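You operate a simulated robot arm through the tools that you are given. There is no shell and no other tool. Be economical: measure what you need, move in short steps, check, and stop when the job is done.

The job below is to be done with a simulated robot arm. You get a single attempt, and the scene is never put back.

## Task
Light the lamp, brush the dust off the deck, then switch it off.
Fine: put the brush back.

Only the result counts: the job must be done as asked and must still hold three seconds after the hand-in. Knocking over, shifting, dropping, spilling or breaking anything else fails it.

## Robot
A 7-joint arm with a two-finger parallel gripper, fixed in place. Base frame: the origin is at the foot of the arm, x ahead of it, y to its left, z up; the work surface is at about z = 880. Lengths are in mm, angles in degrees, forces in N, time in s.
With the tool pointing down near the work surface it reaches from about 440 to 900 mm from the base axis. Its first joint turns from -115.0 to 115.0 degrees. Payload 3.91 kg.
The TCP is the grasp point between the finger pads, 30 mm short of the fingertips. In the tool frame z runs along the fingers and y along their closing line. Largest opening 110 mm; finger width 20, thickness 10; the body of the gripper, 48 by 112 mm, starts 55 mm behind the TCP.
Orientation is that of the tool frame in the base frame, as a unit quaternion [w, x, y, z]. With the fingers straight down and closing along the base's y, the tool's x points along the base's -x, its y along +y and its z along -z.

## Interface
- The arm moves only by the tool move_arm. Its arguments are lists of equal length, an entry for each row: "rotation": the turn, a rotation vector about the tool's x, y, z in units of 120 degrees (1.0 is 120 degrees), a list of three; "travel": the shift along the tool's x, y, z in units of 200 mm (1.0 is 200 mm), a list of three; "claw": the opening, from 0 (shut) to 1 (fully open). In form: {"rotation": [[wx, wy, wz], ...], "travel": [[tx, ty, tz], ...], "claw": [claw, ...]}. A call has 1 to 20 rows; each row is the pose to reach, as a shift and turn from the pose commanded when the call began, along the tool's axes at that moment. A call with a number of a shift or a turn outside -1 to 1 is refused whole. Each row takes 0.2 s and may step no farther than 50 mm and 8.6 degrees from the row before; otherwise, or with a gripper value out of range, the whole call is refused. A pose out of reach is approached as far as the arm can. The call stops where the force on the tool passes 40 N (or 10 N more than at its start, if that is more) or the arm is blocked; 0.2 s more then pass. Each finger travels about 153 mm/s and halts on what it meets, pressing with about 32 N; the grip force reading is that of the motor and also rises with nothing between the fingers. The clock runs only during rows and for 0.2 s after the last one: add rows that repeat a pose to give the fingers time. The reply holds the time, the measured pose of the TCP, the force on the tool along the base axes, the opening and the grip force, in the units named above and with some noise.
- Cameras (640 x 400 px; columns grow to the right, rows downward): "scene" is fixed at [221.2, -649.7, 1672.3]; the picture's right is [0.86, -0.51, 0.00], its down [-0.31, -0.54, -0.78] and it looks along [0.40, 0.68, -0.62] (base axes); focal length 337 px, centre (320, 200). "wrist" rides on the gripper at [72, 17, -103] in the tool frame; the picture's right is [-0.23, 0.97, 0.00], its down [-0.76, -0.18, -0.62] and it looks along [-0.61, -0.14, 0.78] (tool axes); focal length 222 px, centre (320, 200). There is no depth. A picture from a camera that has moved, and an enlarged one, comes with that camera's place and axes in the base frame and with its lens.
- capture(camera): a new picture of that camera. The clock stands still meanwhile.
- slide_trunk(by): slides the trunk up (or, below 0, down) by that many mm; the arm rides with it, the base frame stays. It gives what a move gives, with no picture.
- enlarge(camera, box): a new picture of the part [left, top, right, bottom] of that camera's present view, enlarged. The clock stands still meanwhile.
- finish_job(): hands the job in; it is judged then, once.

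Work in short steps. Places have to be worked out from the pictures, the camera data and where the tool is seen: move nearer, look again, correct. Check each grasp and each placing, and mend what went wrong. You have 120 turns and 76 pictures in all, those below and enlarged ones among them. Open the gripper and draw the arm clear of the work before you hand the job in, unless the task says otherwise; then end with one line.

The tools are called after "Emit:" by a JSON object that holds its "op" and its "data". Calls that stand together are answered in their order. move_arm: Moves the arm, as the interface text tells. Its arguments: {"type":"object","properties":{"rotation":{"type":"array","items":{"type":"array","items":{"type":"number"}}},"travel":{"type":"array","items":{"type":"array","items":{"type":"number"}}},"claw":{"type":"array","items":{"type":"number"}}},"required":["rotation","travel","claw"]} The other tools are called the same way: slide_trunk (by) slides the trunk up or down; capture (camera) takes a picture; enlarge (camera, box) takes an enlarged picture of a part of a camera's view; finish_job () hands the job in.

At the start:

```text
time: 0.0
tool_pos: [515.1, 205.0, 1201.2]
ee_rot: [0.0, 0.001, 1.0, 0.0]
force: [-0.4, -0.1, -0.7]
opening: 110.1
grasp_force: 0.1
trunk travel left (down, up): [-875.0, 115.0]
```

scene: 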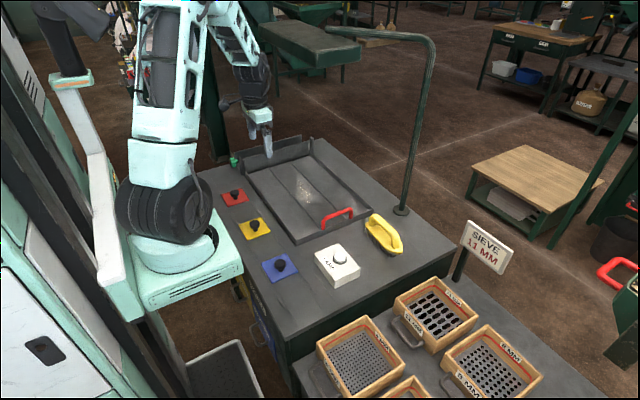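
wrist: 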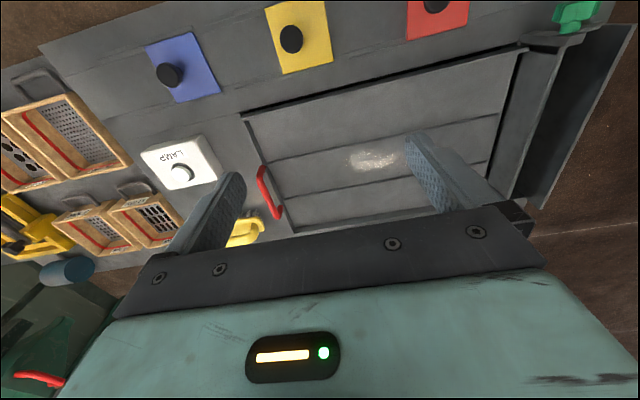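

I'll look closely at the work area first: the lamp switch, the yellow object and the dust.

Emit:
{"op": "enlarge", "data": {"camera": "scene", "box": [200, 120, 440, 300]}}

Emit:
{"op": "enlarge", "data": {"camera": "wrist", "box": [120, 100, 440, 300]}}

```text
2.22 times, centred on (320, 210) of scene
camera zoom: at [221.2, -649.7, 1672.3], right [0.86, -0.51, 0.0], down [-0.31, -0.54, -0.78], along [0.4, 0.68, -0.62], focal length 748 px, centre (320, 178)
```

zoom: 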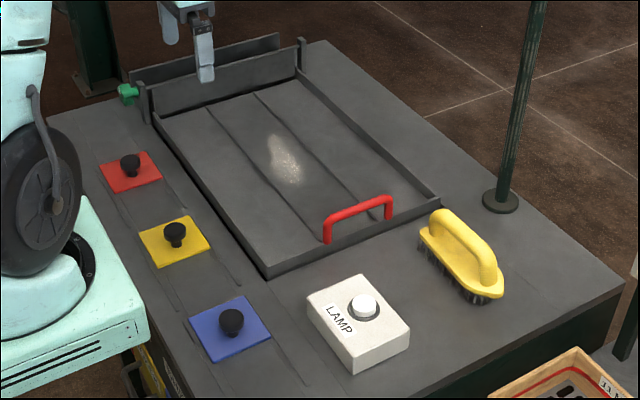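

```text
2.00 times, centred on (280, 200) of wrist
camera zoom: at [444.7, 220.9, 1304.9], right [0.23, 0.97, 0.0], down [0.76, -0.18, 0.62], along [0.61, -0.14, -0.78], focal length 444 px, centre (400, 200)
```

zoom: 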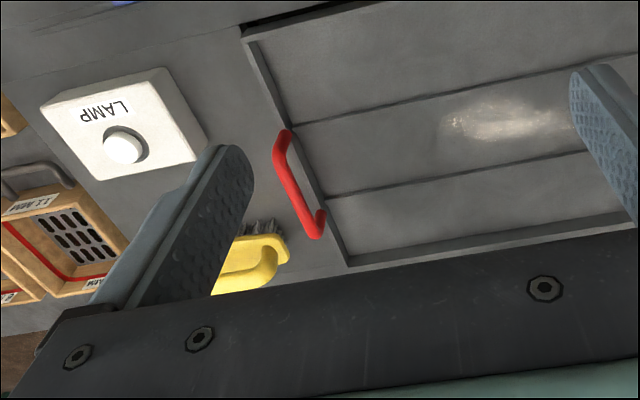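

The brush lies roughly along y near (778,-95), the lamp button is near (612,-98), and the dust is near (700,280). I want a closer look at the deck's edges, the dust and the lamp head.

Emit:
{"op": "enlarge", "data": {"camera": "scene", "box": [225, 125, 345, 200]}}

Emit:
{"op": "enlarge", "data": {"camera": "scene", "box": [310, 200, 410, 290]}}

Emit:
{"op": "enlarge", "data": {"camera": "wrist", "box": [320, 0, 640, 240]}}

Emit:
{"op": "enlarge", "data": {"camera": "scene", "box": [240, 0, 460, 130]}}

```text
5.33 times, centred on (285, 162) of scene
camera zoom: at [221.2, -649.7, 1672.3], right [0.86, -0.51, 0.0], down [-0.31, -0.54, -0.78], along [0.4, 0.68, -0.62], focal length 1796 px, centre (507, 400)
```

zoom: 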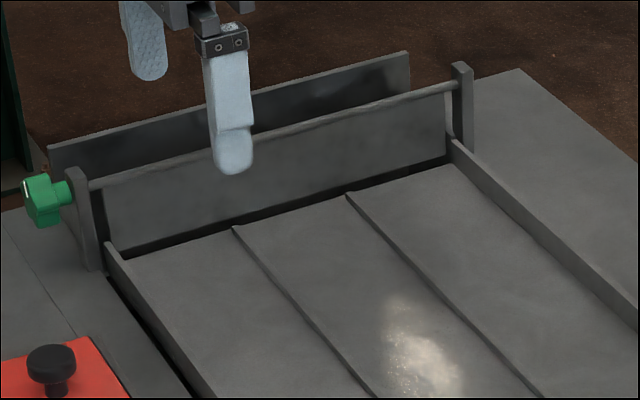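

```text
4.44 times, centred on (360, 245) of scene
camera zoom: at [221.2, -649.7, 1672.3], right [0.86, -0.51, 0.0], down [-0.31, -0.54, -0.78], along [0.4, 0.68, -0.62], focal length 1497 px, centre (142, 0)
```

zoom: 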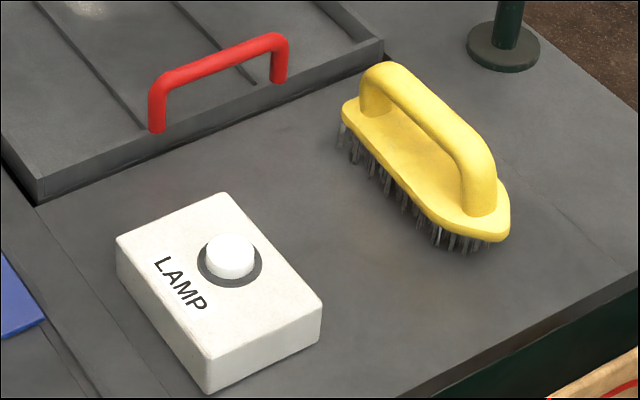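

```text
1.67 times, centred on (480, 120) of wrist
camera zoom: at [444.7, 220.9, 1304.9], right [0.23, 0.97, 0.0], down [0.76, -0.18, 0.62], along [0.61, -0.14, -0.78], focal length 370 px, centre (53, 333)
```

zoom: 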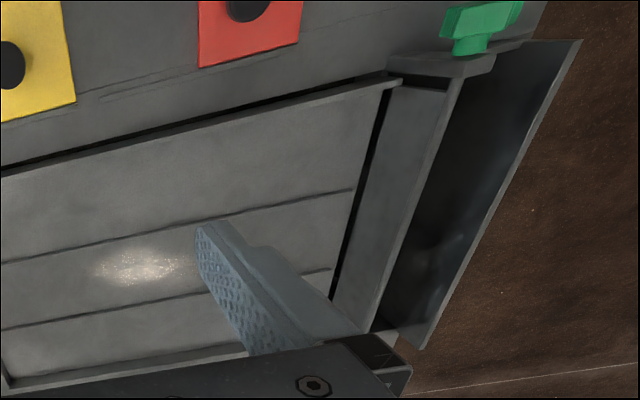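

```text
2.91 times, centred on (350, 65) of scene
camera zoom: at [221.2, -649.7, 1672.3], right [0.86, -0.51, 0.0], down [-0.31, -0.54, -0.78], along [0.4, 0.68, -0.62], focal length 980 px, centre (233, 593)
```

zoom: 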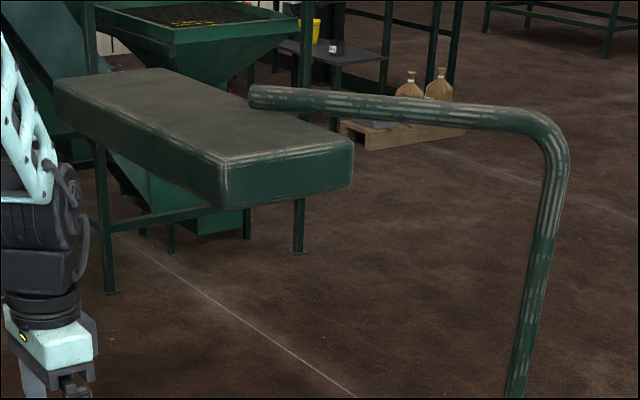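

The lamp head overhangs the deck at about z=1400, so I'll keep the arm low. First I'll close the fingers and move towards the space above the lamp button.

Emit:
{"op": "move_arm", "data": {"rotation": [[0, 0, 0], [0, 0, 0], [0, 0, 0], [0, 0, 0], [0, 0, 0]], "travel": [[-0.08, -0.2, 0], [-0.16, -0.4, 0], [-0.24, -0.6, 0], [-0.32, -0.8, 0], [-0.4, -1, 0]], "claw": [0.5, 0.2, 0, 0, 0]}}

Emit:
{"op": "move_arm", "data": {"rotation": [[0, 0, 0], [0, 0, 0], [0, 0, 0], [0, 0, 0], [0, 0, 0]], "travel": [[-0.02, -0.15, 0.1], [-0.04, -0.3, 0.25], [-0.05, -0.4, 0.45], [-0.06, -0.5, 0.65], [-0.07, -0.515, 0.85]], "claw": [0, 0, 0, 0, 0]}}

Emit:
{"op": "capture", "data": {"camera": "wrist"}}

Emit:
{"op": "capture", "data": {"camera": "scene"}}

```text
time: 1.2
tool_pos: [597.1, 4.5, 1201.8]
ee_rot: [0.0, -0.002, 1.0, 0.0]
force: [0.0, 0.4, 0.4]
opening: 0.0
grasp_force: 32.2
trunk travel left (down, up): [-875.0, 115.0]
```

```text
time: 2.4
tool_pos: [610.5, -98.2, 1030.0]
ee_rot: [0.001, 0.0, 1.0, -0.001]
force: [-0.7, -0.8, 0.4]
opening: 0.0
grasp_force: 31.9
trunk travel left (down, up): [-875.0, 115.0]
```

```text
67 pictures are left
camera wrist: at [538.3, -83.0, 1134.4], right [0.23, 0.97, 0.0], down [0.76, -0.18, 0.62], along [0.61, -0.14, -0.78], focal length 222 px, centre (320, 200)
```

wrist: 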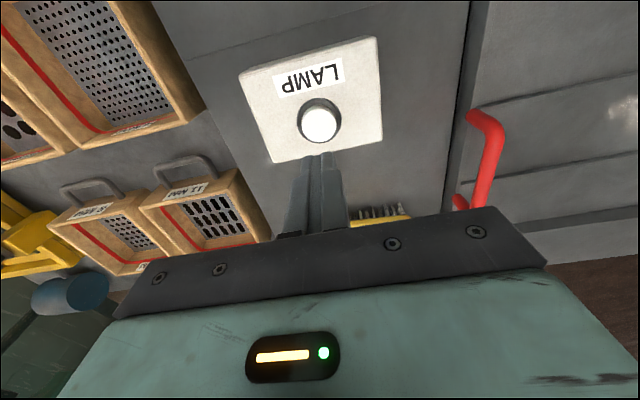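

```text
66 pictures are left
```

scene: 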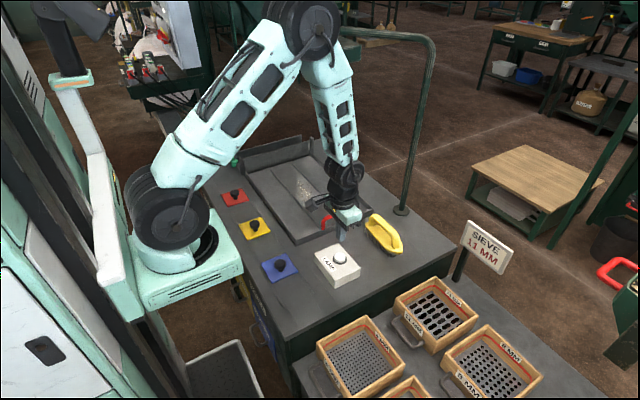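

The fingertips are about 60–70 mm directly above the button. I'll descend gently in small rows, to be stopped by force or by the button's end of travel.

Emit:
{"op": "move_arm", "data": {"rotation": [[0, 0, 0], [0, 0, 0], [0, 0, 0], [0, 0, 0], [0, 0, 0], [0, 0, 0], [0, 0, 0]], "travel": [[0, 0, 0.075], [0, 0, 0.15], [0, 0, 0.2], [0, 0, 0.22], [0, 0, 0.24], [0, 0, 0.26], [0, 0, 0.28]], "claw": [0, 0, 0, 0, 0, 0, 0]}}

Emit:
{"op": "capture", "data": {"camera": "wrist"}}

```text
time: 4.0
tool_pos: [610.1, -97.7, 974.8]
ee_rot: [0.0, 0.0, 1.0, 0.0]
force: [-0.6, -0.2, 0.2]
opening: 0.1
grasp_force: 32.2
trunk travel left (down, up): [-875.0, 115.0]
```

```text
65 pictures are left
camera wrist: at [538.4, -82.1, 1078.5], right [0.23, 0.97, 0.0], down [0.76, -0.18, 0.62], along [0.61, -0.14, -0.78], focal length 222 px, centre (320, 200)
```

wrist: 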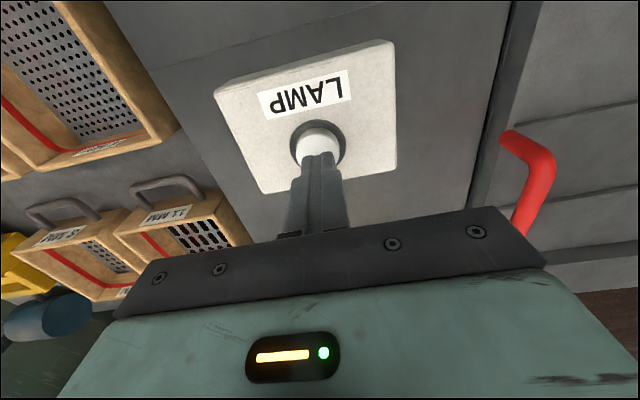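

The tip is at z≈945, just above the button, and the button appears about 7 mm nearer the base. I'll shift that way and press slowly.

Emit:
{"op": "move_arm", "data": {"rotation": [[0, 0, 0], [0, 0, 0], [0, 0, 0], [0, 0, 0], [0, 0, 0], [0, 0, 0], [0, 0, 0], [0, 0, 0]], "travel": [[0.035, 0, 0], [0.035, 0, 0.01], [0.035, 0, 0.02], [0.035, 0, 0.03], [0.035, 0, 0.04], [0.035, 0, 0.05], [0.035, 0, 0.06], [0.035, 0, 0.07]], "claw": [0, 0, 0, 0, 0, 0, 0, 0]}}

Emit:
{"op": "capture", "data": {"camera": "scene"}}

Emit:
{"op": "capture", "data": {"camera": "wrist"}}

```text
time: 5.8
tool_pos: [603.2, -98.0, 960.4]
ee_rot: [0.0, 0.0, 1.0, 0.0]
force: [0.7, -0.5, 1.2]
opening: 0.0
grasp_force: 32.5
trunk travel left (down, up): [-875.0, 115.0]
```

```text
64 pictures are left
```

scene: 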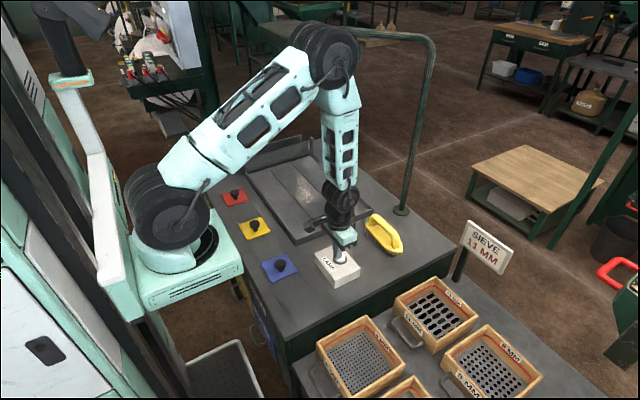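

```text
63 pictures are left
camera wrist: at [531.6, -81.9, 1064.6], right [0.23, 0.97, 0.0], down [0.76, -0.18, 0.62], along [0.61, -0.14, -0.78], focal length 222 px, centre (320, 200)
```

wrist: 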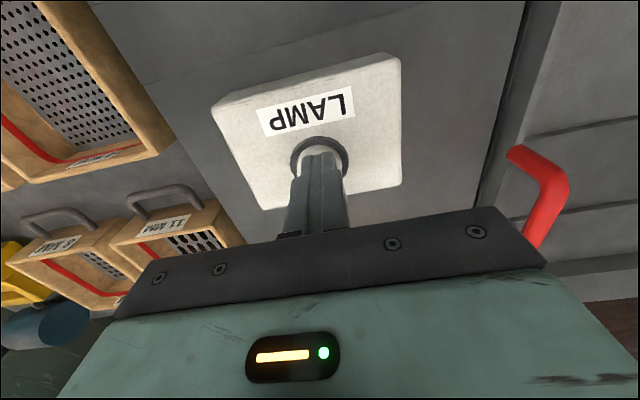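

The tip is at z≈930 with no clear contact force yet, so I'll keep pressing in small increments.

Emit:
{"op": "move_arm", "data": {"rotation": [[0, 0, 0], [0, 0, 0], [0, 0, 0], [0, 0, 0]], "travel": [[0, 0, 0.01], [0, 0, 0.02], [0, 0, 0.03], [0, 0, 0.04]], "claw": [0, 0, 0, 0]}}

Emit:
{"op": "enlarge", "data": {"camera": "scene", "box": [200, 120, 440, 300]}}

```text
time: 6.8
tool_pos: [602.3, -98.6, 954.2]
ee_rot: [0.001, 0.0, 1.0, -0.001]
force: [0.6, 1.2, 18.9]
opening: 0.0
grasp_force: 32.2
trunk travel left (down, up): [-875.0, 115.0]
```

```text
2.22 times, centred on (320, 210) of scene
camera zoom: at [221.2, -649.7, 1672.3], right [0.86, -0.51, 0.0], down [-0.31, -0.54, -0.78], along [0.4, 0.68, -0.62], focal length 748 px, centre (320, 178)
```

zoom: 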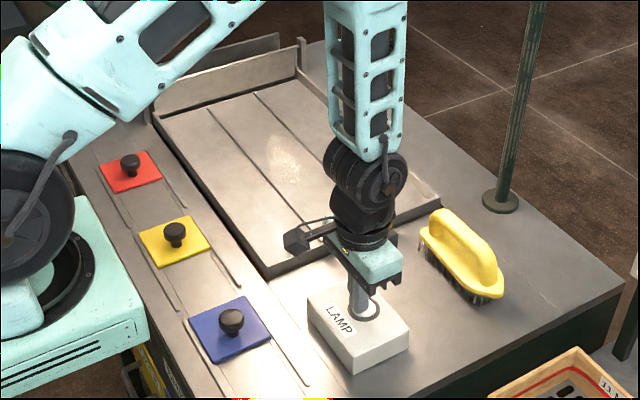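

The deck is now brightly lit, so the button worked. I'll retract straight up and check that the light stays on.

Emit:
{"op": "move_arm", "data": {"rotation": [[0, 0, 0], [0, 0, 0], [0, 0, 0], [0, 0, 0]], "travel": [[0, 0, -0.05], [0, 0, -0.2], [0, 0, -0.4], [0, 0, -0.6]], "claw": [0, 0, 0, 0]}}

Emit:
{"op": "enlarge", "data": {"camera": "scene", "box": [200, 120, 440, 300]}}

```text
time: 7.8
tool_pos: [601.6, -98.8, 1073.9]
ee_rot: [-0.001, 0.0, 1.0, 0.0]
force: [0.6, 0.0, -0.3]
opening: 0.2
grasp_force: 32.2
trunk travel left (down, up): [-875.0, 115.0]
```

```text
2.22 times, centred on (320, 210) of scene
camera zoom: at [221.2, -649.7, 1672.3], right [0.86, -0.51, 0.0], down [-0.31, -0.54, -0.78], along [0.4, 0.68, -0.62], focal length 748 px, centre (320, 178)
```

zoom: 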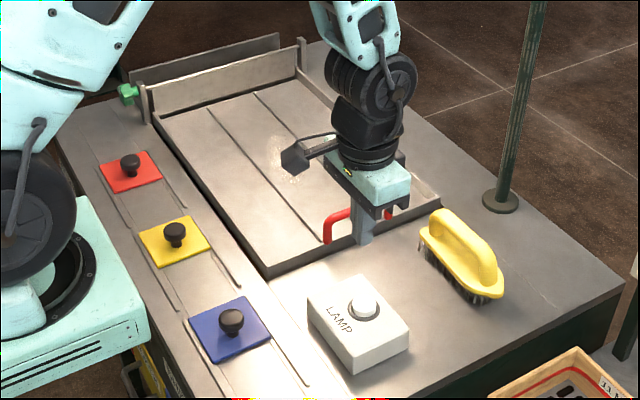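

The lamp stays on. I'll move above the brush, turning the gripper by 90° so it closes across the handle, and open it on the way.

Emit:
{"op": "move_arm", "data": {"rotation": [[0, 0, -0.068], [0, 0, -0.136], [0, 0, -0.204], [0, 0, -0.272], [0, 0, -0.34], [0, 0, -0.409], [0, 0, -0.477], [0, 0, -0.545], [0, 0, -0.614], [0, 0, -0.682], [0, 0, -0.75]], "travel": [[-0.08, 0, -0.02], [-0.16, 0, -0.04], [-0.24, 0, -0.06], [-0.32, 0, -0.08], [-0.4, 0, -0.1], [-0.48, 0, -0.1], [-0.56, 0, -0.1], [-0.64, 0, -0.1], [-0.72, 0, -0.1], [-0.8, 0, -0.1], [-0.88, 0, -0.1]], "claw": [0, 0, 0, 0, 0, 0, 0.2, 0.4, 0.6, 0.7, 0.7]}}

Emit:
{"op": "capture", "data": {"camera": "wrist"}}

Emit:
{"op": "capture", "data": {"camera": "scene"}}

```text
time: 10.2
tool_pos: [778.7, -98.3, 1092.9]
ee_rot: [0.001, 0.708, -0.706, 0.0]
force: [-0.2, 0.1, 0.9]
opening: 77.0
grasp_force: 0.0
trunk travel left (down, up): [-875.0, 115.0]
```

```text
60 pictures are left
camera wrist: at [763.0, -171.4, 1196.7], right [-0.97, 0.23, 0.0], down [0.18, 0.76, 0.62], along [0.14, 0.61, -0.78], focal length 222 px, centre (320, 200)
```

wrist: 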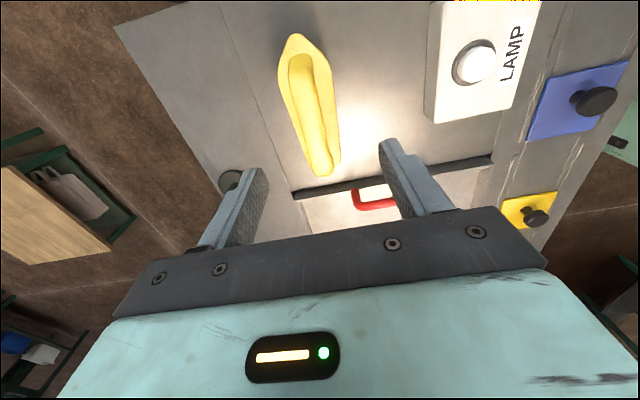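

```text
59 pictures are left
```

scene: 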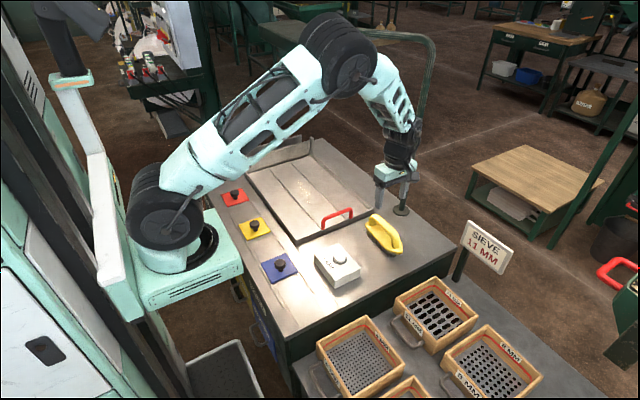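

The lamp remains lit. I judge the handle's centre to be near (787,-92), tilted about 4° from the y axis. I'll align with it and descend to z≈1000 for a closer look.

Emit:
{"op": "move_arm", "data": {"rotation": [[0, 0, 0.015], [0, 0, 0.033], [0, 0, 0.033]], "travel": [[-0.03, -0.042, 0.15], [-0.03, -0.042, 0.3], [-0.03, -0.042, 0.45]], "claw": [0.7, 0.7, 0.7]}}

Emit:
{"op": "capture", "data": {"camera": "wrist"}}

Emit:
{"op": "enlarge", "data": {"camera": "scene", "box": [340, 150, 460, 270]}}

```text
time: 11.0
tool_pos: [787.8, -93.1, 1004.3]
ee_rot: [0.0, -0.683, 0.731, 0.0]
force: [-0.6, 0.3, -0.3]
opening: 76.9
grasp_force: 0.2
trunk travel left (down, up): [-875.0, 115.0]
```

```text
58 pictures are left
camera wrist: at [767.0, -164.7, 1106.9], right [-0.96, 0.29, 0.0], down [0.23, 0.75, 0.62], along [0.18, 0.6, -0.78], focal length 222 px, centre (320, 200)
```

wrist: 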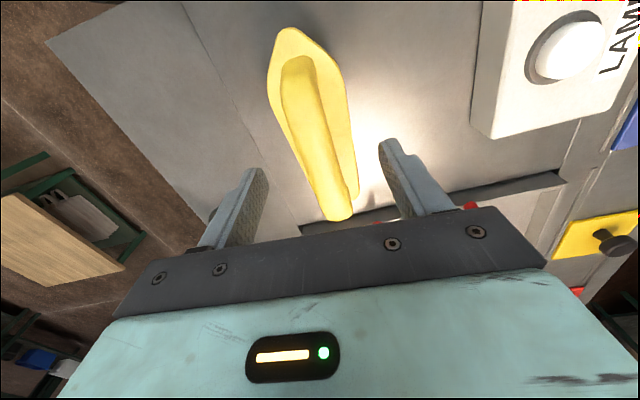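

```text
3.33 times, centred on (400, 210) of scene
camera zoom: at [221.2, -649.7, 1672.3], right [0.86, -0.51, 0.0], down [-0.31, -0.54, -0.78], along [0.4, 0.68, -0.62], focal length 1122 px, centre (53, 167)
```

zoom: 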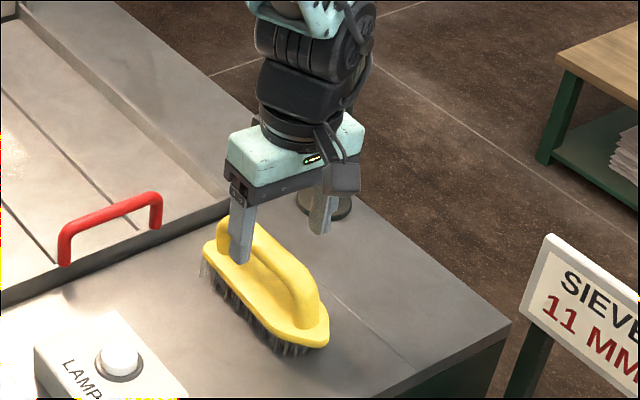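

The handle's centre is about (790,-88), top at about z=955. I'll descend with the fingers straddling it to TCP z≈968, then check the finger height against the brush base.

Emit:
{"op": "move_arm", "data": {"rotation": [[0, 0, -0.008], [0, 0, -0.008], [0, 0, -0.008]], "travel": [[-0.03, -0.01, 0.06], [-0.03, -0.01, 0.12], [-0.03, -0.01, 0.18]], "claw": [0.7, 0.7, 0.7]}}

Emit:
{"op": "capture", "data": {"camera": "wrist"}}

Emit:
{"op": "enlarge", "data": {"camera": "scene", "box": [350, 180, 430, 260]}}

```text
time: 11.8
tool_pos: [788.3, -86.4, 966.2]
ee_rot: [0.0, -0.689, 0.725, 0.0]
force: [-0.6, -1.0, 0.2]
opening: 76.9
grasp_force: 0.0
trunk travel left (down, up): [-875.0, 115.0]
```

```text
56 pictures are left
camera wrist: at [770.4, -158.8, 1070.1], right [-0.96, 0.28, 0.0], down [0.22, 0.75, 0.62], along [0.17, 0.6, -0.78], focal length 222 px, centre (320, 200)
```

wrist: 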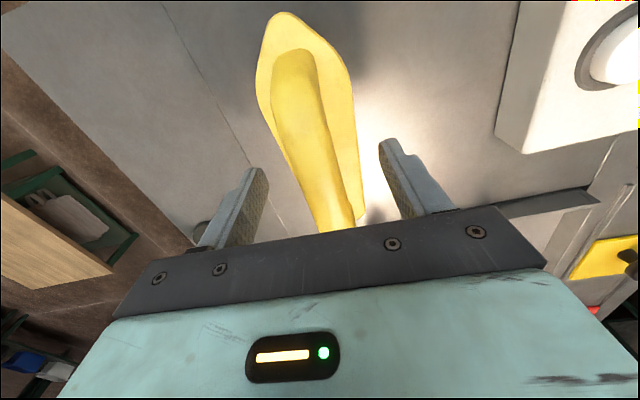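

```text
5.00 times, centred on (390, 220) of scene
camera zoom: at [221.2, -649.7, 1672.3], right [0.86, -0.51, 0.0], down [-0.31, -0.54, -0.78], along [0.4, 0.68, -0.62], focal length 1684 px, centre (-30, 100)
```

zoom: 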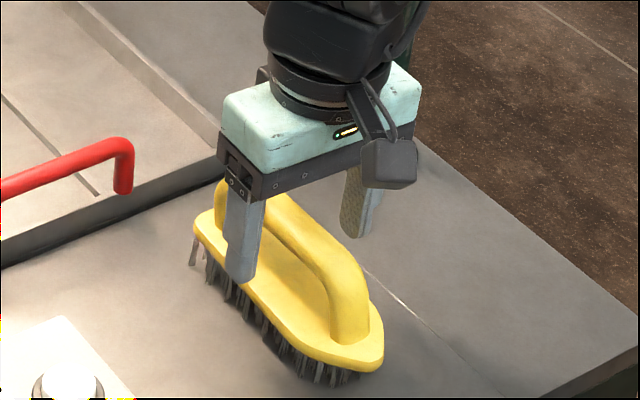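

The tips are at z≈936, just above the brush base (about 927), and the handle is roughly centred. I'll make a small correction and close on the handle.

Emit:
{"op": "move_arm", "data": {"rotation": [[0, 0, 0], [0, 0, 0], [0, 0, 0], [0, 0, 0], [0, 0, 0], [0, 0, 0]], "travel": [[0, 0.013, 0.02], [0, 0.013, 0.02], [0, 0.013, 0.02], [0, 0.013, 0.02], [0, 0.013, 0.02], [0, 0.013, 0.02]], "claw": [0.7, 0.55, 0.4, 0.25, 0.1, 0.0]}}

Emit:
{"op": "enlarge", "data": {"camera": "scene", "box": [350, 180, 430, 260]}}

```text
time: 13.2
tool_pos: [788.0, -87.4, 963.5]
ee_rot: [0.0, -0.688, 0.726, 0.0]
force: [0.2, -0.2, 0.2]
opening: 25.4
grasp_force: 31.4
trunk travel left (down, up): [-875.0, 115.0]
```

```text
5.00 times, centred on (390, 220) of scene
camera zoom: at [221.2, -649.7, 1672.3], right [0.86, -0.51, 0.0], down [-0.31, -0.54, -0.78], along [0.4, 0.68, -0.62], focal length 1684 px, centre (-30, 100)
```

zoom: 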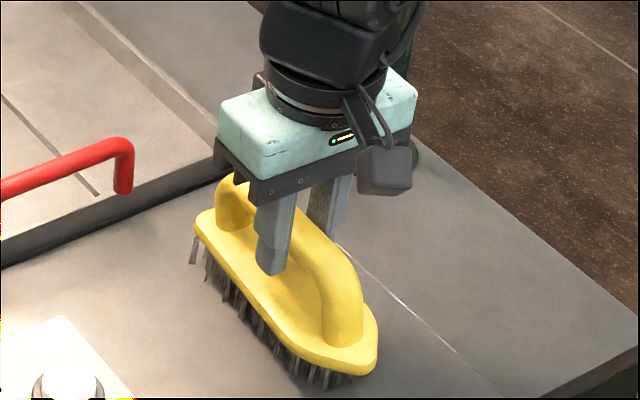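

I have the handle gripped at 25 mm. I'll lift 100 mm straight up and check the hold.

Emit:
{"op": "move_arm", "data": {"rotation": [[0, 0, 0], [0, 0, 0], [0, 0, 0], [0, 0, 0]], "travel": [[0, 0, -0.05], [0, 0, -0.2], [0, 0, -0.35], [0, 0, -0.5]], "claw": [0, 0, 0, 0]}}

Emit:
{"op": "capture", "data": {"camera": "scene"}}

Emit:
{"op": "capture", "data": {"camera": "wrist"}}

```text
time: 14.2
tool_pos: [787.2, -86.4, 1062.3]
ee_rot: [-0.001, -0.688, 0.725, 0.001]
force: [0.1, -0.6, -1.3]
opening: 25.5
grasp_force: 31.9
trunk travel left (down, up): [-875.0, 115.0]
```

```text
53 pictures are left
```

scene: 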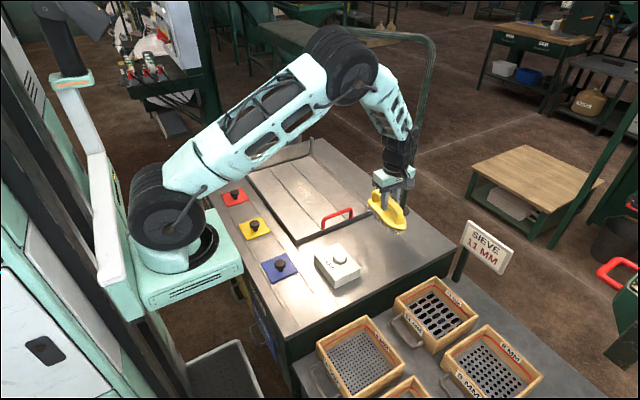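

```text
52 pictures are left
camera wrist: at [768.0, -158.3, 1166.7], right [-0.96, 0.28, 0.0], down [0.22, 0.75, 0.62], along [0.17, 0.6, -0.78], focal length 222 px, centre (320, 200)
```

wrist: 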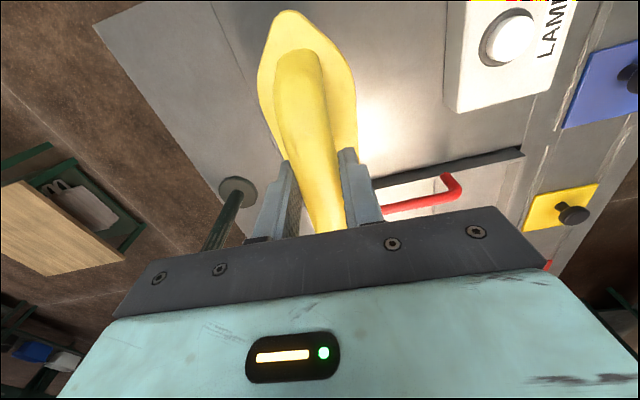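

The brush is held firmly. The elbow (about z=1460) could hit the lamp head over the deck, so I'll lower the trunk by 200 mm in two stages, raising the hand to compensate.

Emit:
{"op": "move_arm", "data": {"rotation": [[0, 0, 0], [0, 0, 0], [0, 0, 0], [0, 0, 0]], "travel": [[0, 0, -0.12], [0, 0, -0.24], [0, 0, -0.37], [0, 0, -0.5]], "claw": [0, 0, 0, 0]}}

Emit:
{"op": "slide_trunk", "data": {"by": -100}}

Emit:
{"op": "capture", "data": {"camera": "scene"}}

```text
time: 15.2
tool_pos: [787.3, -85.8, 1163.9]
ee_rot: [0.0, -0.688, 0.725, -0.001]
force: [-0.4, 0.6, -1.6]
opening: 25.3
grasp_force: 32.1
trunk travel left (down, up): [-875.0, 115.0]
```

```text
time: 16.5
tool_pos: [788.9, -86.5, 1062.2]
ee_rot: [0.0, -0.688, 0.726, 0.0]
force: [-1.4, 0.4, -2.0]
opening: 25.5
grasp_force: 32.5
trunk travel left (down, up): [-775.0, 215.0]
```

```text
51 pictures are left
```

scene: 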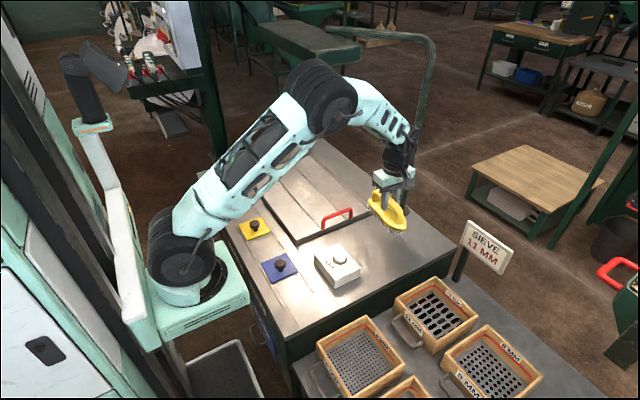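

The elbow drops nicely. I'll lower another 80 mm the same way, since the carriage keeps clear of the bench edge.

Emit:
{"op": "move_arm", "data": {"rotation": [[0, 0, 0], [0, 0, 0], [0, 0, 0], [0, 0, 0]], "travel": [[0, 0, -0.12], [0, 0, -0.24], [0, 0, -0.37], [0, 0, -0.5]], "claw": [0, 0, 0, 0]}}

Emit:
{"op": "slide_trunk", "data": {"by": -80}}

Emit:
{"op": "capture", "data": {"camera": "scene"}}

```text
time: 17.5
tool_pos: [787.9, -86.4, 1162.8]
ee_rot: [0.0, -0.688, 0.725, -0.001]
force: [0.3, 0.1, -1.4]
opening: 25.2
grasp_force: 32.0
trunk travel left (down, up): [-775.0, 215.0]
```

```text
time: 18.7
tool_pos: [788.2, -86.2, 1082.3]
ee_rot: [0.0, -0.689, 0.725, -0.001]
force: [0.0, -0.3, -1.8]
opening: 25.5
grasp_force: 31.5
trunk travel left (down, up): [-695.0, 295.0]
```

```text
50 pictures are left
```

scene: 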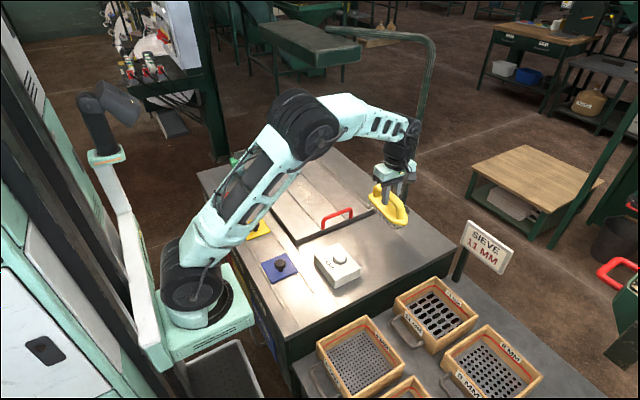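

The arm is now well under the lamp. I'll carry the brush over towards the front of the deck, keeping its height.

Emit:
{"op": "move_arm", "data": {"rotation": [[0, 0, 0], [0, 0, 0], [0, 0, 0], [0, 0, 0], [0, 0, 0]], "travel": [[-0.185, 0.0975, 0], [-0.37, 0.195, 0], [-0.554, 0.2925, 0], [-0.739, 0.39, 0], [-0.924, 0.4875, 0]], "claw": [0, 0, 0, 0, 0]}}

Emit:
{"op": "capture", "data": {"camera": "scene"}}

Emit:
{"op": "capture", "data": {"camera": "wrist"}}

```text
time: 19.9
tool_pos: [701.4, 103.6, 1083.4]
ee_rot: [0.0, -0.687, 0.727, -0.001]
force: [0.8, -0.3, -2.3]
opening: 25.5
grasp_force: 32.2
trunk travel left (down, up): [-695.0, 295.0]
```

```text
49 pictures are left
```

scene: 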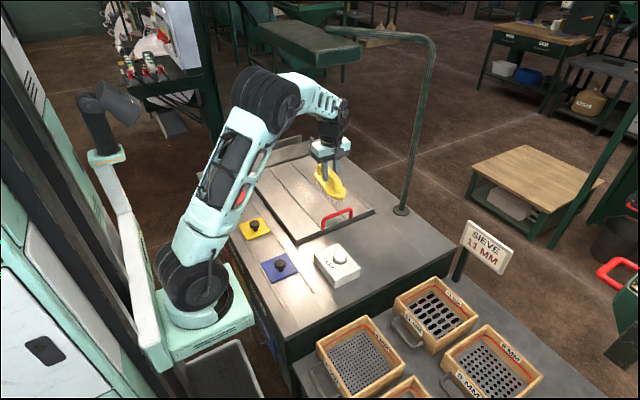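

```text
48 pictures are left
camera wrist: at [681.1, 32.0, 1186.7], right [-0.96, 0.28, 0.0], down [0.22, 0.75, 0.62], along [0.17, 0.6, -0.78], focal length 222 px, centre (320, 200)
```

wrist: 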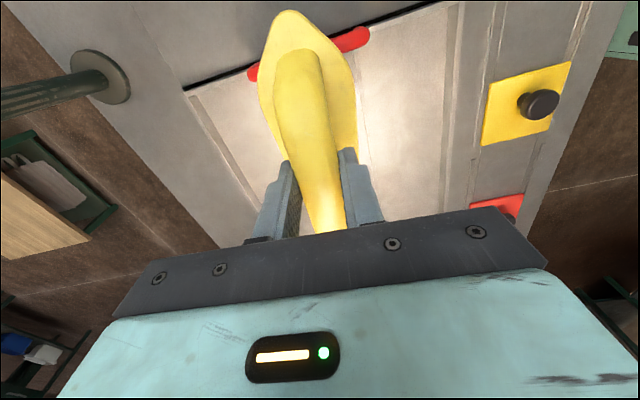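

There's good clearance under the lamp. I'll advance to y≈166, past the red handle, then descend to about 20 mm above the deck.

Emit:
{"op": "move_arm", "data": {"rotation": [[0, 0, 0], [0, 0, 0], [0, 0, 0], [0, 0, 0], [0, 0, 0]], "travel": [[-0.155, 0.023, 0], [-0.31, 0.046, 0], [-0.31, 0.046, 0.17], [-0.31, 0.046, 0.34], [-0.31, 0.046, 0.48]], "claw": [0, 0, 0, 0, 0]}}

Emit:
{"op": "enlarge", "data": {"camera": "scene", "box": [240, 110, 400, 230]}}

Emit:
{"op": "capture", "data": {"camera": "scene"}}

```text
time: 21.1
tool_pos: [694.7, 167.1, 986.9]
ee_rot: [0.0, -0.689, 0.725, 0.0]
force: [-0.3, -0.2, -0.9]
opening: 25.2
grasp_force: 31.7
trunk travel left (down, up): [-695.0, 295.0]
```

```text
3.33 times, centred on (320, 170) of scene
camera zoom: at [221.2, -649.7, 1672.3], right [0.86, -0.51, 0.0], down [-0.31, -0.54, -0.78], along [0.4, 0.68, -0.62], focal length 1122 px, centre (320, 300)
```

zoom: 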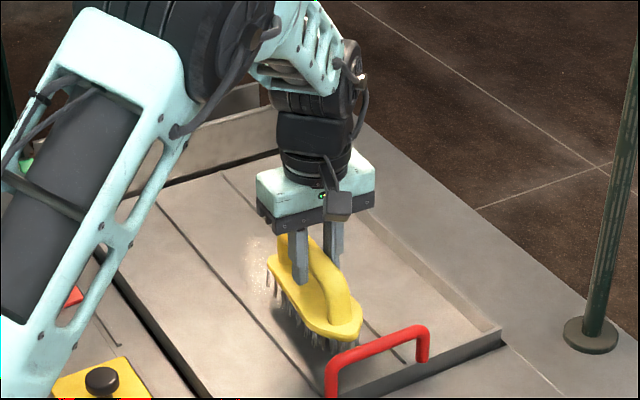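

```text
46 pictures are left
```

scene: 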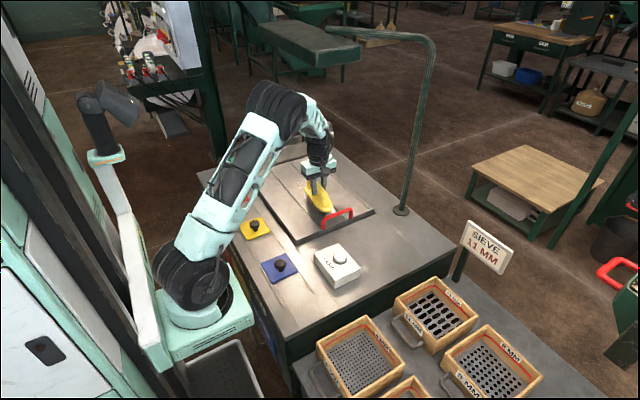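

The brush is clear of the red handle. I'll lower it slowly until the bristles touch the deck.

Emit:
{"op": "move_arm", "data": {"rotation": [[0, 0, 0], [0, 0, 0], [0, 0, 0], [0, 0, 0], [0, 0, 0], [0, 0, 0]], "travel": [[-0.03, 0, 0.02], [-0.03, 0, 0.035], [-0.03, 0, 0.05], [-0.03, 0, 0.06], [-0.03, 0, 0.07], [-0.03, 0, 0.08]], "claw": [0, 0, 0, 0, 0, 0]}}

```text
time: 22.5
tool_pos: [695.9, 171.6, 971.0]
ee_rot: [0.0, -0.688, 0.726, 0.0]
force: [-0.4, -0.2, -1.2]
opening: 25.6
grasp_force: 32.0
trunk travel left (down, up): [-695.0, 295.0]
```

No contact yet at z=971. I'll continue in 1–2 mm steps.

Emit:
{"op": "move_arm", "data": {"rotation": [[0, 0, 0], [0, 0, 0], [0, 0, 0], [0, 0, 0]], "travel": [[0, 0, 0.007], [0, 0, 0.014], [0, 0, 0.021], [0, 0, 0.028]], "claw": [0, 0, 0, 0]}}

Emit:
{"op": "enlarge", "data": {"camera": "scene", "box": [280, 150, 360, 220]}}

```text
time: 23.5
tool_pos: [693.7, 170.5, 964.8]
ee_rot: [0.0, -0.689, 0.725, 0.0]
force: [-0.3, 0.1, -0.5]
opening: 25.7
grasp_force: 32.1
trunk travel left (down, up): [-695.0, 295.0]
```

```text
5.71 times, centred on (320, 185) of scene
camera zoom: at [221.2, -649.7, 1672.3], right [0.86, -0.51, 0.0], down [-0.31, -0.54, -0.78], along [0.4, 0.68, -0.62], focal length 1924 px, centre (320, 286)
```

zoom: 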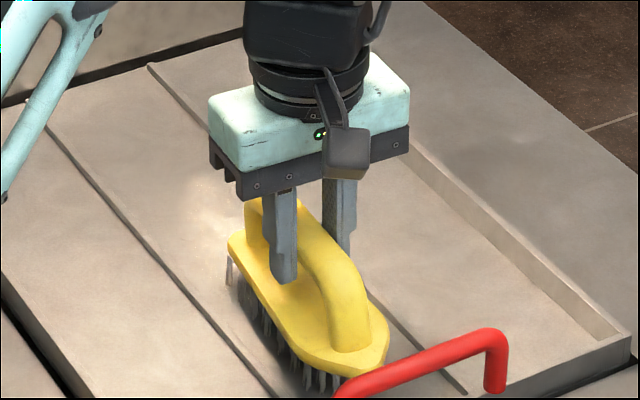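

Still no force at z≈965. I'll continue down in 1 mm steps.

Emit:
{"op": "move_arm", "data": {"rotation": [[0, 0, 0], [0, 0, 0], [0, 0, 0], [0, 0, 0], [0, 0, 0]], "travel": [[0, 0, 0.006], [0, 0, 0.012], [0, 0, 0.018], [0, 0, 0.024], [0, 0, 0.03]], "claw": [0, 0, 0, 0, 0]}}

Emit:
{"op": "enlarge", "data": {"camera": "scene", "box": [280, 150, 360, 220]}}

```text
time: 24.7
tool_pos: [694.6, 172.2, 962.2]
ee_rot: [0.003, -0.688, 0.725, -0.002]
force: [-1.3, -3.8, 32.4]
opening: 25.8
grasp_force: 32.0
trunk travel left (down, up): [-695.0, 295.0]
```

```text
5.71 times, centred on (320, 185) of scene
camera zoom: at [221.2, -649.7, 1672.3], right [0.86, -0.51, 0.0], down [-0.31, -0.54, -0.78], along [0.4, 0.68, -0.62], focal length 1924 px, centre (320, 286)
```

zoom: 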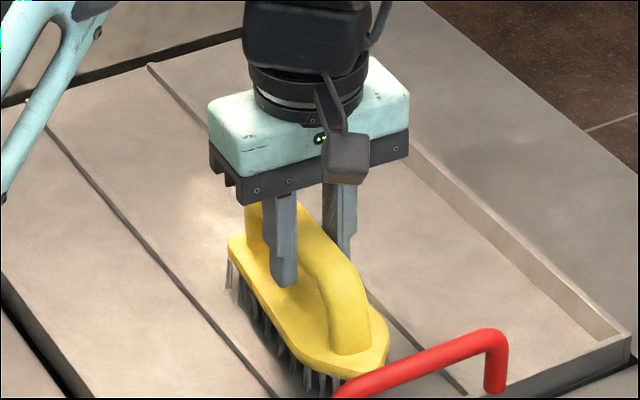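

The brush is in contact with the deck at 32 N. I'll ease off about 2 mm and sweep along +y through the dust.

Emit:
{"op": "move_arm", "data": {"rotation": [[0, 0, 0], [0, 0, 0], [0, 0, 0], [0, 0, 0], [0, 0, 0], [0, 0, 0], [0, 0, 0], [0, 0, 0]], "travel": [[0, 0, -0.011], [-0.12, 0.006, -0.011], [-0.24, 0.012, -0.011], [-0.36, 0.018, -0.011], [-0.48, 0.024, -0.011], [-0.6, 0.03, -0.011], [-0.72, 0.037, -0.011], [-0.84, 0.043, -0.011]], "claw": [0, 0, 0, 0, 0, 0, 0, 0]}}

Emit:
{"op": "enlarge", "data": {"camera": "scene", "box": [240, 120, 360, 220]}}

```text
time: 26.5
tool_pos: [693.8, 339.7, 961.2]
ee_rot: [0.0, -0.688, 0.726, 0.001]
force: [0.2, -3.2, 16.0]
opening: 25.5
grasp_force: 32.3
trunk travel left (down, up): [-695.0, 295.0]
```

```text
4.00 times, centred on (300, 170) of scene
camera zoom: at [221.2, -649.7, 1672.3], right [0.86, -0.51, 0.0], down [-0.31, -0.54, -0.78], along [0.4, 0.68, -0.62], focal length 1347 px, centre (400, 320)
```

zoom: 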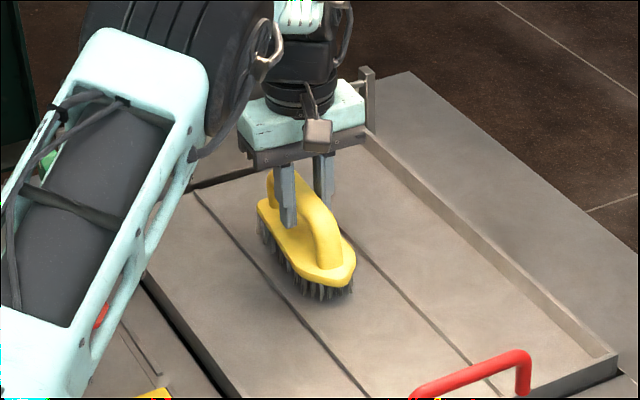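

The swept area looks clean. I'll continue this stroke to y≈425, stopping short of the gate.

Emit:
{"op": "move_arm", "data": {"rotation": [[0, 0, 0], [0, 0, 0], [0, 0, 0], [0, 0, 0]], "travel": [[-0.12, 0.006, 0], [-0.24, 0.012, 0], [-0.36, 0.018, 0], [-0.42, 0.021, 0]], "claw": [0, 0, 0, 0]}}

Emit:
{"op": "capture", "data": {"camera": "wrist"}}

Emit:
{"op": "enlarge", "data": {"camera": "scene", "box": [240, 120, 360, 220]}}

```text
time: 27.5
tool_pos: [695.3, 422.3, 962.1]
ee_rot: [0.0, -0.688, 0.726, 0.0]
force: [2.4, -1.7, 6.9]
opening: 25.5
grasp_force: 32.0
trunk travel left (down, up): [-695.0, 295.0]
```

```text
42 pictures are left
camera wrist: at [675.9, 351.2, 1065.5], right [-0.96, 0.28, 0.0], down [0.22, 0.75, 0.62], along [0.17, 0.6, -0.78], focal length 222 px, centre (320, 200)
```

wrist: 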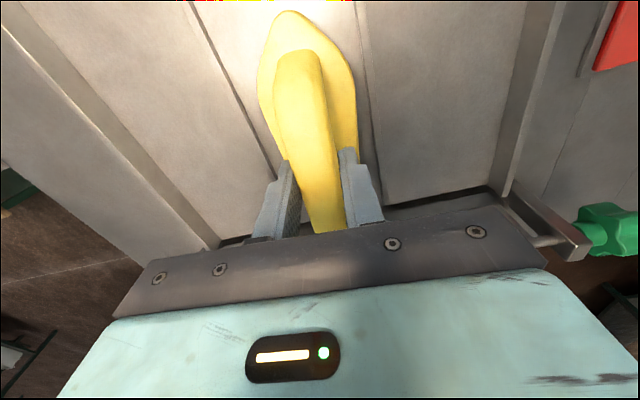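

```text
4.00 times, centred on (300, 170) of scene
camera zoom: at [221.2, -649.7, 1672.3], right [0.86, -0.51, 0.0], down [-0.31, -0.54, -0.78], along [0.4, 0.68, -0.62], focal length 1347 px, centre (400, 320)
```

zoom: 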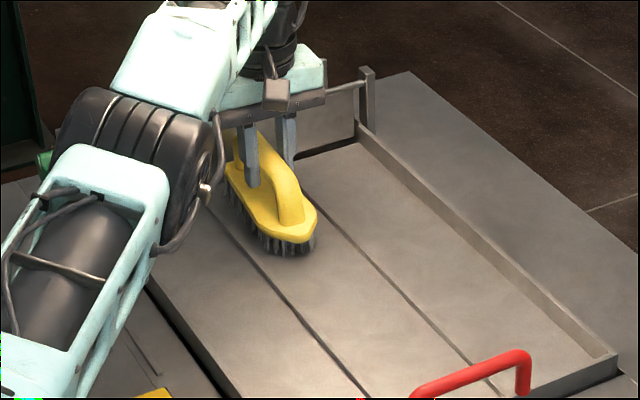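

The visible deck is clean. I'll lift, move back along -y, and inspect the whole deck for leftover dust.

Emit:
{"op": "move_arm", "data": {"rotation": [[0, 0, 0], [0, 0, 0], [0, 0, 0], [0, 0, 0], [0, 0, 0], [0, 0, 0], [0, 0, 0]], "travel": [[0, 0, -0.2], [0, 0, -0.4], [0.2, 0, -0.6], [0.4, 0, -0.7], [0.6, 0, -0.7], [0.8, 0, -0.7], [1, 0, -0.7]], "claw": [0, 0, 0, 0, 0, 0, 0]}}

Emit:
{"op": "move_arm", "data": {"rotation": [[0, 0, 0], [0, 0, 0], [0, 0, 0], [0, 0, 0], [0, 0, 0]], "travel": [[0.2, 0, 0], [0.4, 0, 0], [0.6, 0, 0], [0.8, 0, 0], [1, 0, 0]], "claw": [0, 0, 0, 0, 0]}}

Emit:
{"op": "enlarge", "data": {"camera": "scene", "box": [220, 120, 380, 240]}}

```text
refused: row 3 steps farther than a row can; nothing moved
```

```text
time: 28.7
tool_pos: [684.5, 223.7, 962.1]
ee_rot: [0.0, -0.689, 0.725, 0.0]
force: [-0.2, 0.8, 1.0]
opening: 25.5
grasp_force: 32.1
trunk travel left (down, up): [-695.0, 295.0]
```

```text
3.33 times, centred on (300, 180) of scene
camera zoom: at [221.2, -649.7, 1672.3], right [0.86, -0.51, 0.0], down [-0.31, -0.54, -0.78], along [0.4, 0.68, -0.62], focal length 1122 px, centre (387, 267)
```

zoom: 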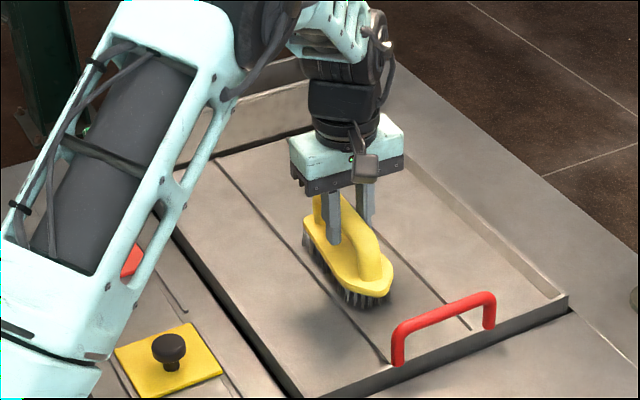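

The lift was refused for too large a step, so the brush just slid back along the deck at light contact, which did no harm. Now I'll lift properly and move back to inspect.

Emit:
{"op": "move_arm", "data": {"rotation": [[0, 0, 0], [0, 0, 0], [0, 0, 0], [0, 0, 0], [0, 0, 0], [0, 0, 0], [0, 0, 0], [0, 0, 0]], "travel": [[0, 0, -0.2], [0, 0, -0.4], [0, 0, -0.6], [0.2, 0, -0.6], [0.4, -0.05, -0.6], [0.6, -0.1, -0.6], [0.8, -0.2, -0.6], [1, -0.3, -0.6]], "claw": [0, 0, 0, 0, 0, 0, 0, 0]}}

Emit:
{"op": "enlarge", "data": {"camera": "scene", "box": [220, 120, 380, 240]}}

```text
time: 30.5
tool_pos: [734.7, 23.4, 1081.5]
ee_rot: [-0.001, -0.689, 0.725, 0.0]
force: [0.1, -0.9, -1.5]
opening: 25.4
grasp_force: 31.5
trunk travel left (down, up): [-695.0, 295.0]
```

```text
3.33 times, centred on (300, 180) of scene
camera zoom: at [221.2, -649.7, 1672.3], right [0.86, -0.51, 0.0], down [-0.31, -0.54, -0.78], along [0.4, 0.68, -0.62], focal length 1122 px, centre (387, 267)
```

zoom: 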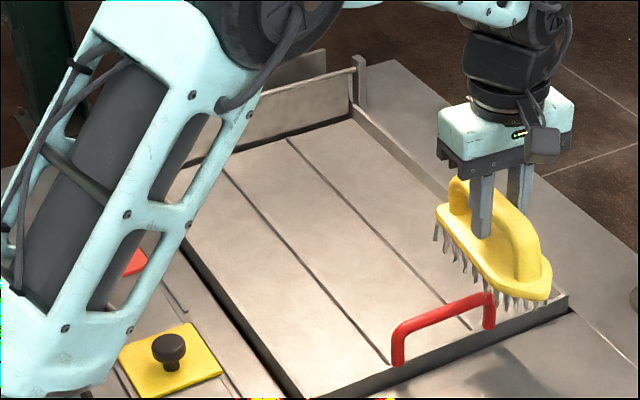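

The deck looks clean. I'll take one closer look at where the dust was.

Emit:
{"op": "enlarge", "data": {"camera": "scene", "box": [265, 145, 335, 205]}}

```text
6.67 times, centred on (300, 175) of scene
camera zoom: at [221.2, -649.7, 1672.3], right [0.86, -0.51, 0.0], down [-0.31, -0.54, -0.78], along [0.4, 0.68, -0.62], focal length 2245 px, centre (453, 367)
```

zoom: 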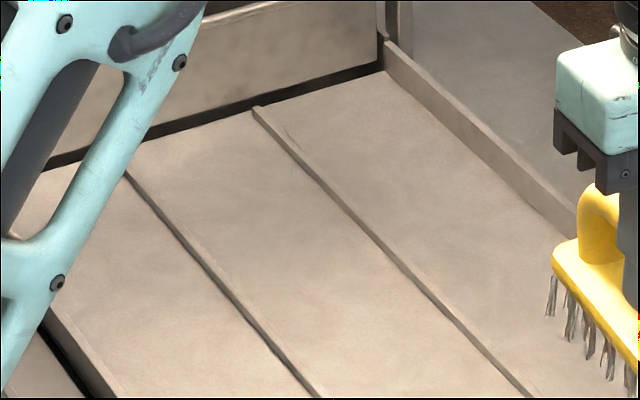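

The deck is clean. Now I'll return the brush to its original spot, first moving above (789,-87).

Emit:
{"op": "move_arm", "data": {"rotation": [[0, 0, 0], [0, 0, 0], [0, 0, 0], [0, 0, 0], [0, 0, 0], [0, 0, 0], [0, 0, 0]], "travel": [[0.18, -0.1, 0], [0.36, -0.2, 0], [0.539, -0.302, 0], [0.539, -0.302, 0.15], [0.539, -0.302, 0.3], [0.539, -0.302, 0.45], [0.539, -0.302, 0.53]], "claw": [0, 0, 0, 0, 0, 0, 0]}}

Emit:
{"op": "enlarge", "data": {"camera": "scene", "box": [350, 180, 430, 260]}}

```text
time: 32.1
tool_pos: [788.4, -90.2, 973.5]
ee_rot: [-0.001, -0.689, 0.725, 0.0]
force: [-0.9, 0.8, -1.7]
opening: 25.6
grasp_force: 32.5
trunk travel left (down, up): [-695.0, 295.0]
```

```text
5.00 times, centred on (390, 220) of scene
camera zoom: at [221.2, -649.7, 1672.3], right [0.86, -0.51, 0.0], down [-0.31, -0.54, -0.78], along [0.4, 0.68, -0.62], focal length 1684 px, centre (-30, 100)
```

zoom: 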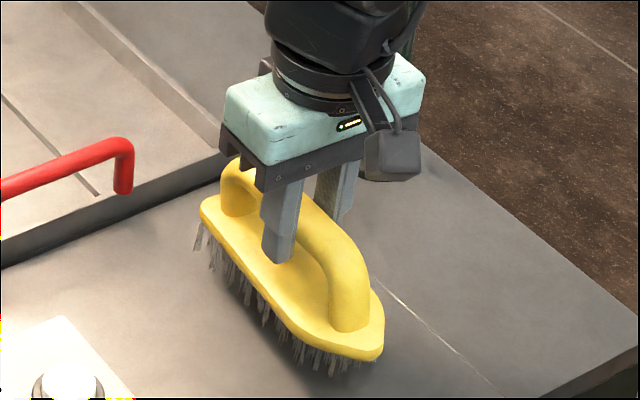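

The brush is about 10 mm above its old spot and almost exactly aligned with the earlier picture. I'll nudge +2 mm in y and lower to contact.

Emit:
{"op": "move_arm", "data": {"rotation": [[0, 0, 0], [0, 0, 0], [0, 0, 0], [0, 0, 0], [0, 0, 0], [0, 0, 0]], "travel": [[-0.01, 0, 0.015], [-0.01, 0, 0.03], [-0.01, 0, 0.04], [-0.01, 0, 0.045], [-0.01, 0, 0.05], [-0.01, 0, 0.054]], "claw": [0, 0, 0, 0, 0, 0]}}

```text
time: 33.5
tool_pos: [788.7, -87.1, 963.6]
ee_rot: [0.0, -0.688, 0.726, 0.0]
force: [-0.3, 0.0, -1.8]
opening: 25.6
grasp_force: 31.4
trunk travel left (down, up): [-695.0, 295.0]
```

No contact force yet, so I'll go down a little further.

Emit:
{"op": "move_arm", "data": {"rotation": [[0, 0, 0], [0, 0, 0], [0, 0, 0]], "travel": [[0, 0, 0.004], [0, 0, 0.008], [0, 0, 0.01]], "claw": [0, 0, 0]}}

```text
time: 34.3
tool_pos: [789.2, -87.5, 963.4]
ee_rot: [0.0, -0.688, 0.725, 0.0]
force: [0.3, -0.2, -1.7]
opening: 25.5
grasp_force: 32.4
trunk travel left (down, up): [-695.0, 295.0]
```

Emit:
{"op": "move_arm", "data": {"rotation": [[0, 0, 0], [0, 0, 0], [0, 0, 0]], "travel": [[0, 0, 0.005], [0, 0, 0.01], [0, 0, 0.01]], "claw": [0, 0, 0]}}

Emit:
{"op": "enlarge", "data": {"camera": "scene", "box": [350, 180, 430, 260]}}

```text
time: 35.1
tool_pos: [788.4, -87.2, 961.9]
ee_rot: [0.0, -0.688, 0.726, 0.0]
force: [-0.8, -0.8, 7.9]
opening: 25.7
grasp_force: 31.9
trunk travel left (down, up): [-695.0, 295.0]
```

```text
5.00 times, centred on (390, 220) of scene
camera zoom: at [221.2, -649.7, 1672.3], right [0.86, -0.51, 0.0], down [-0.31, -0.54, -0.78], along [0.4, 0.68, -0.62], focal length 1684 px, centre (-30, 100)
```

zoom: 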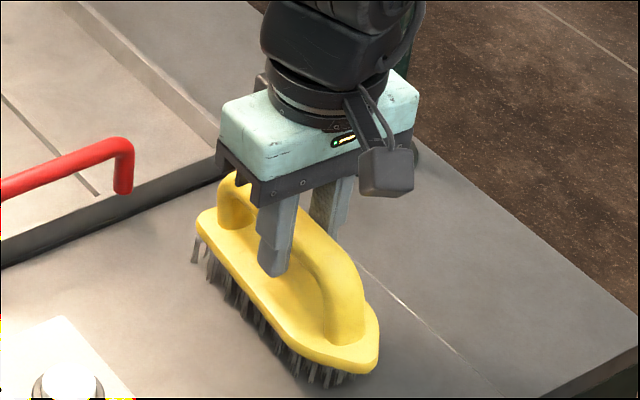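

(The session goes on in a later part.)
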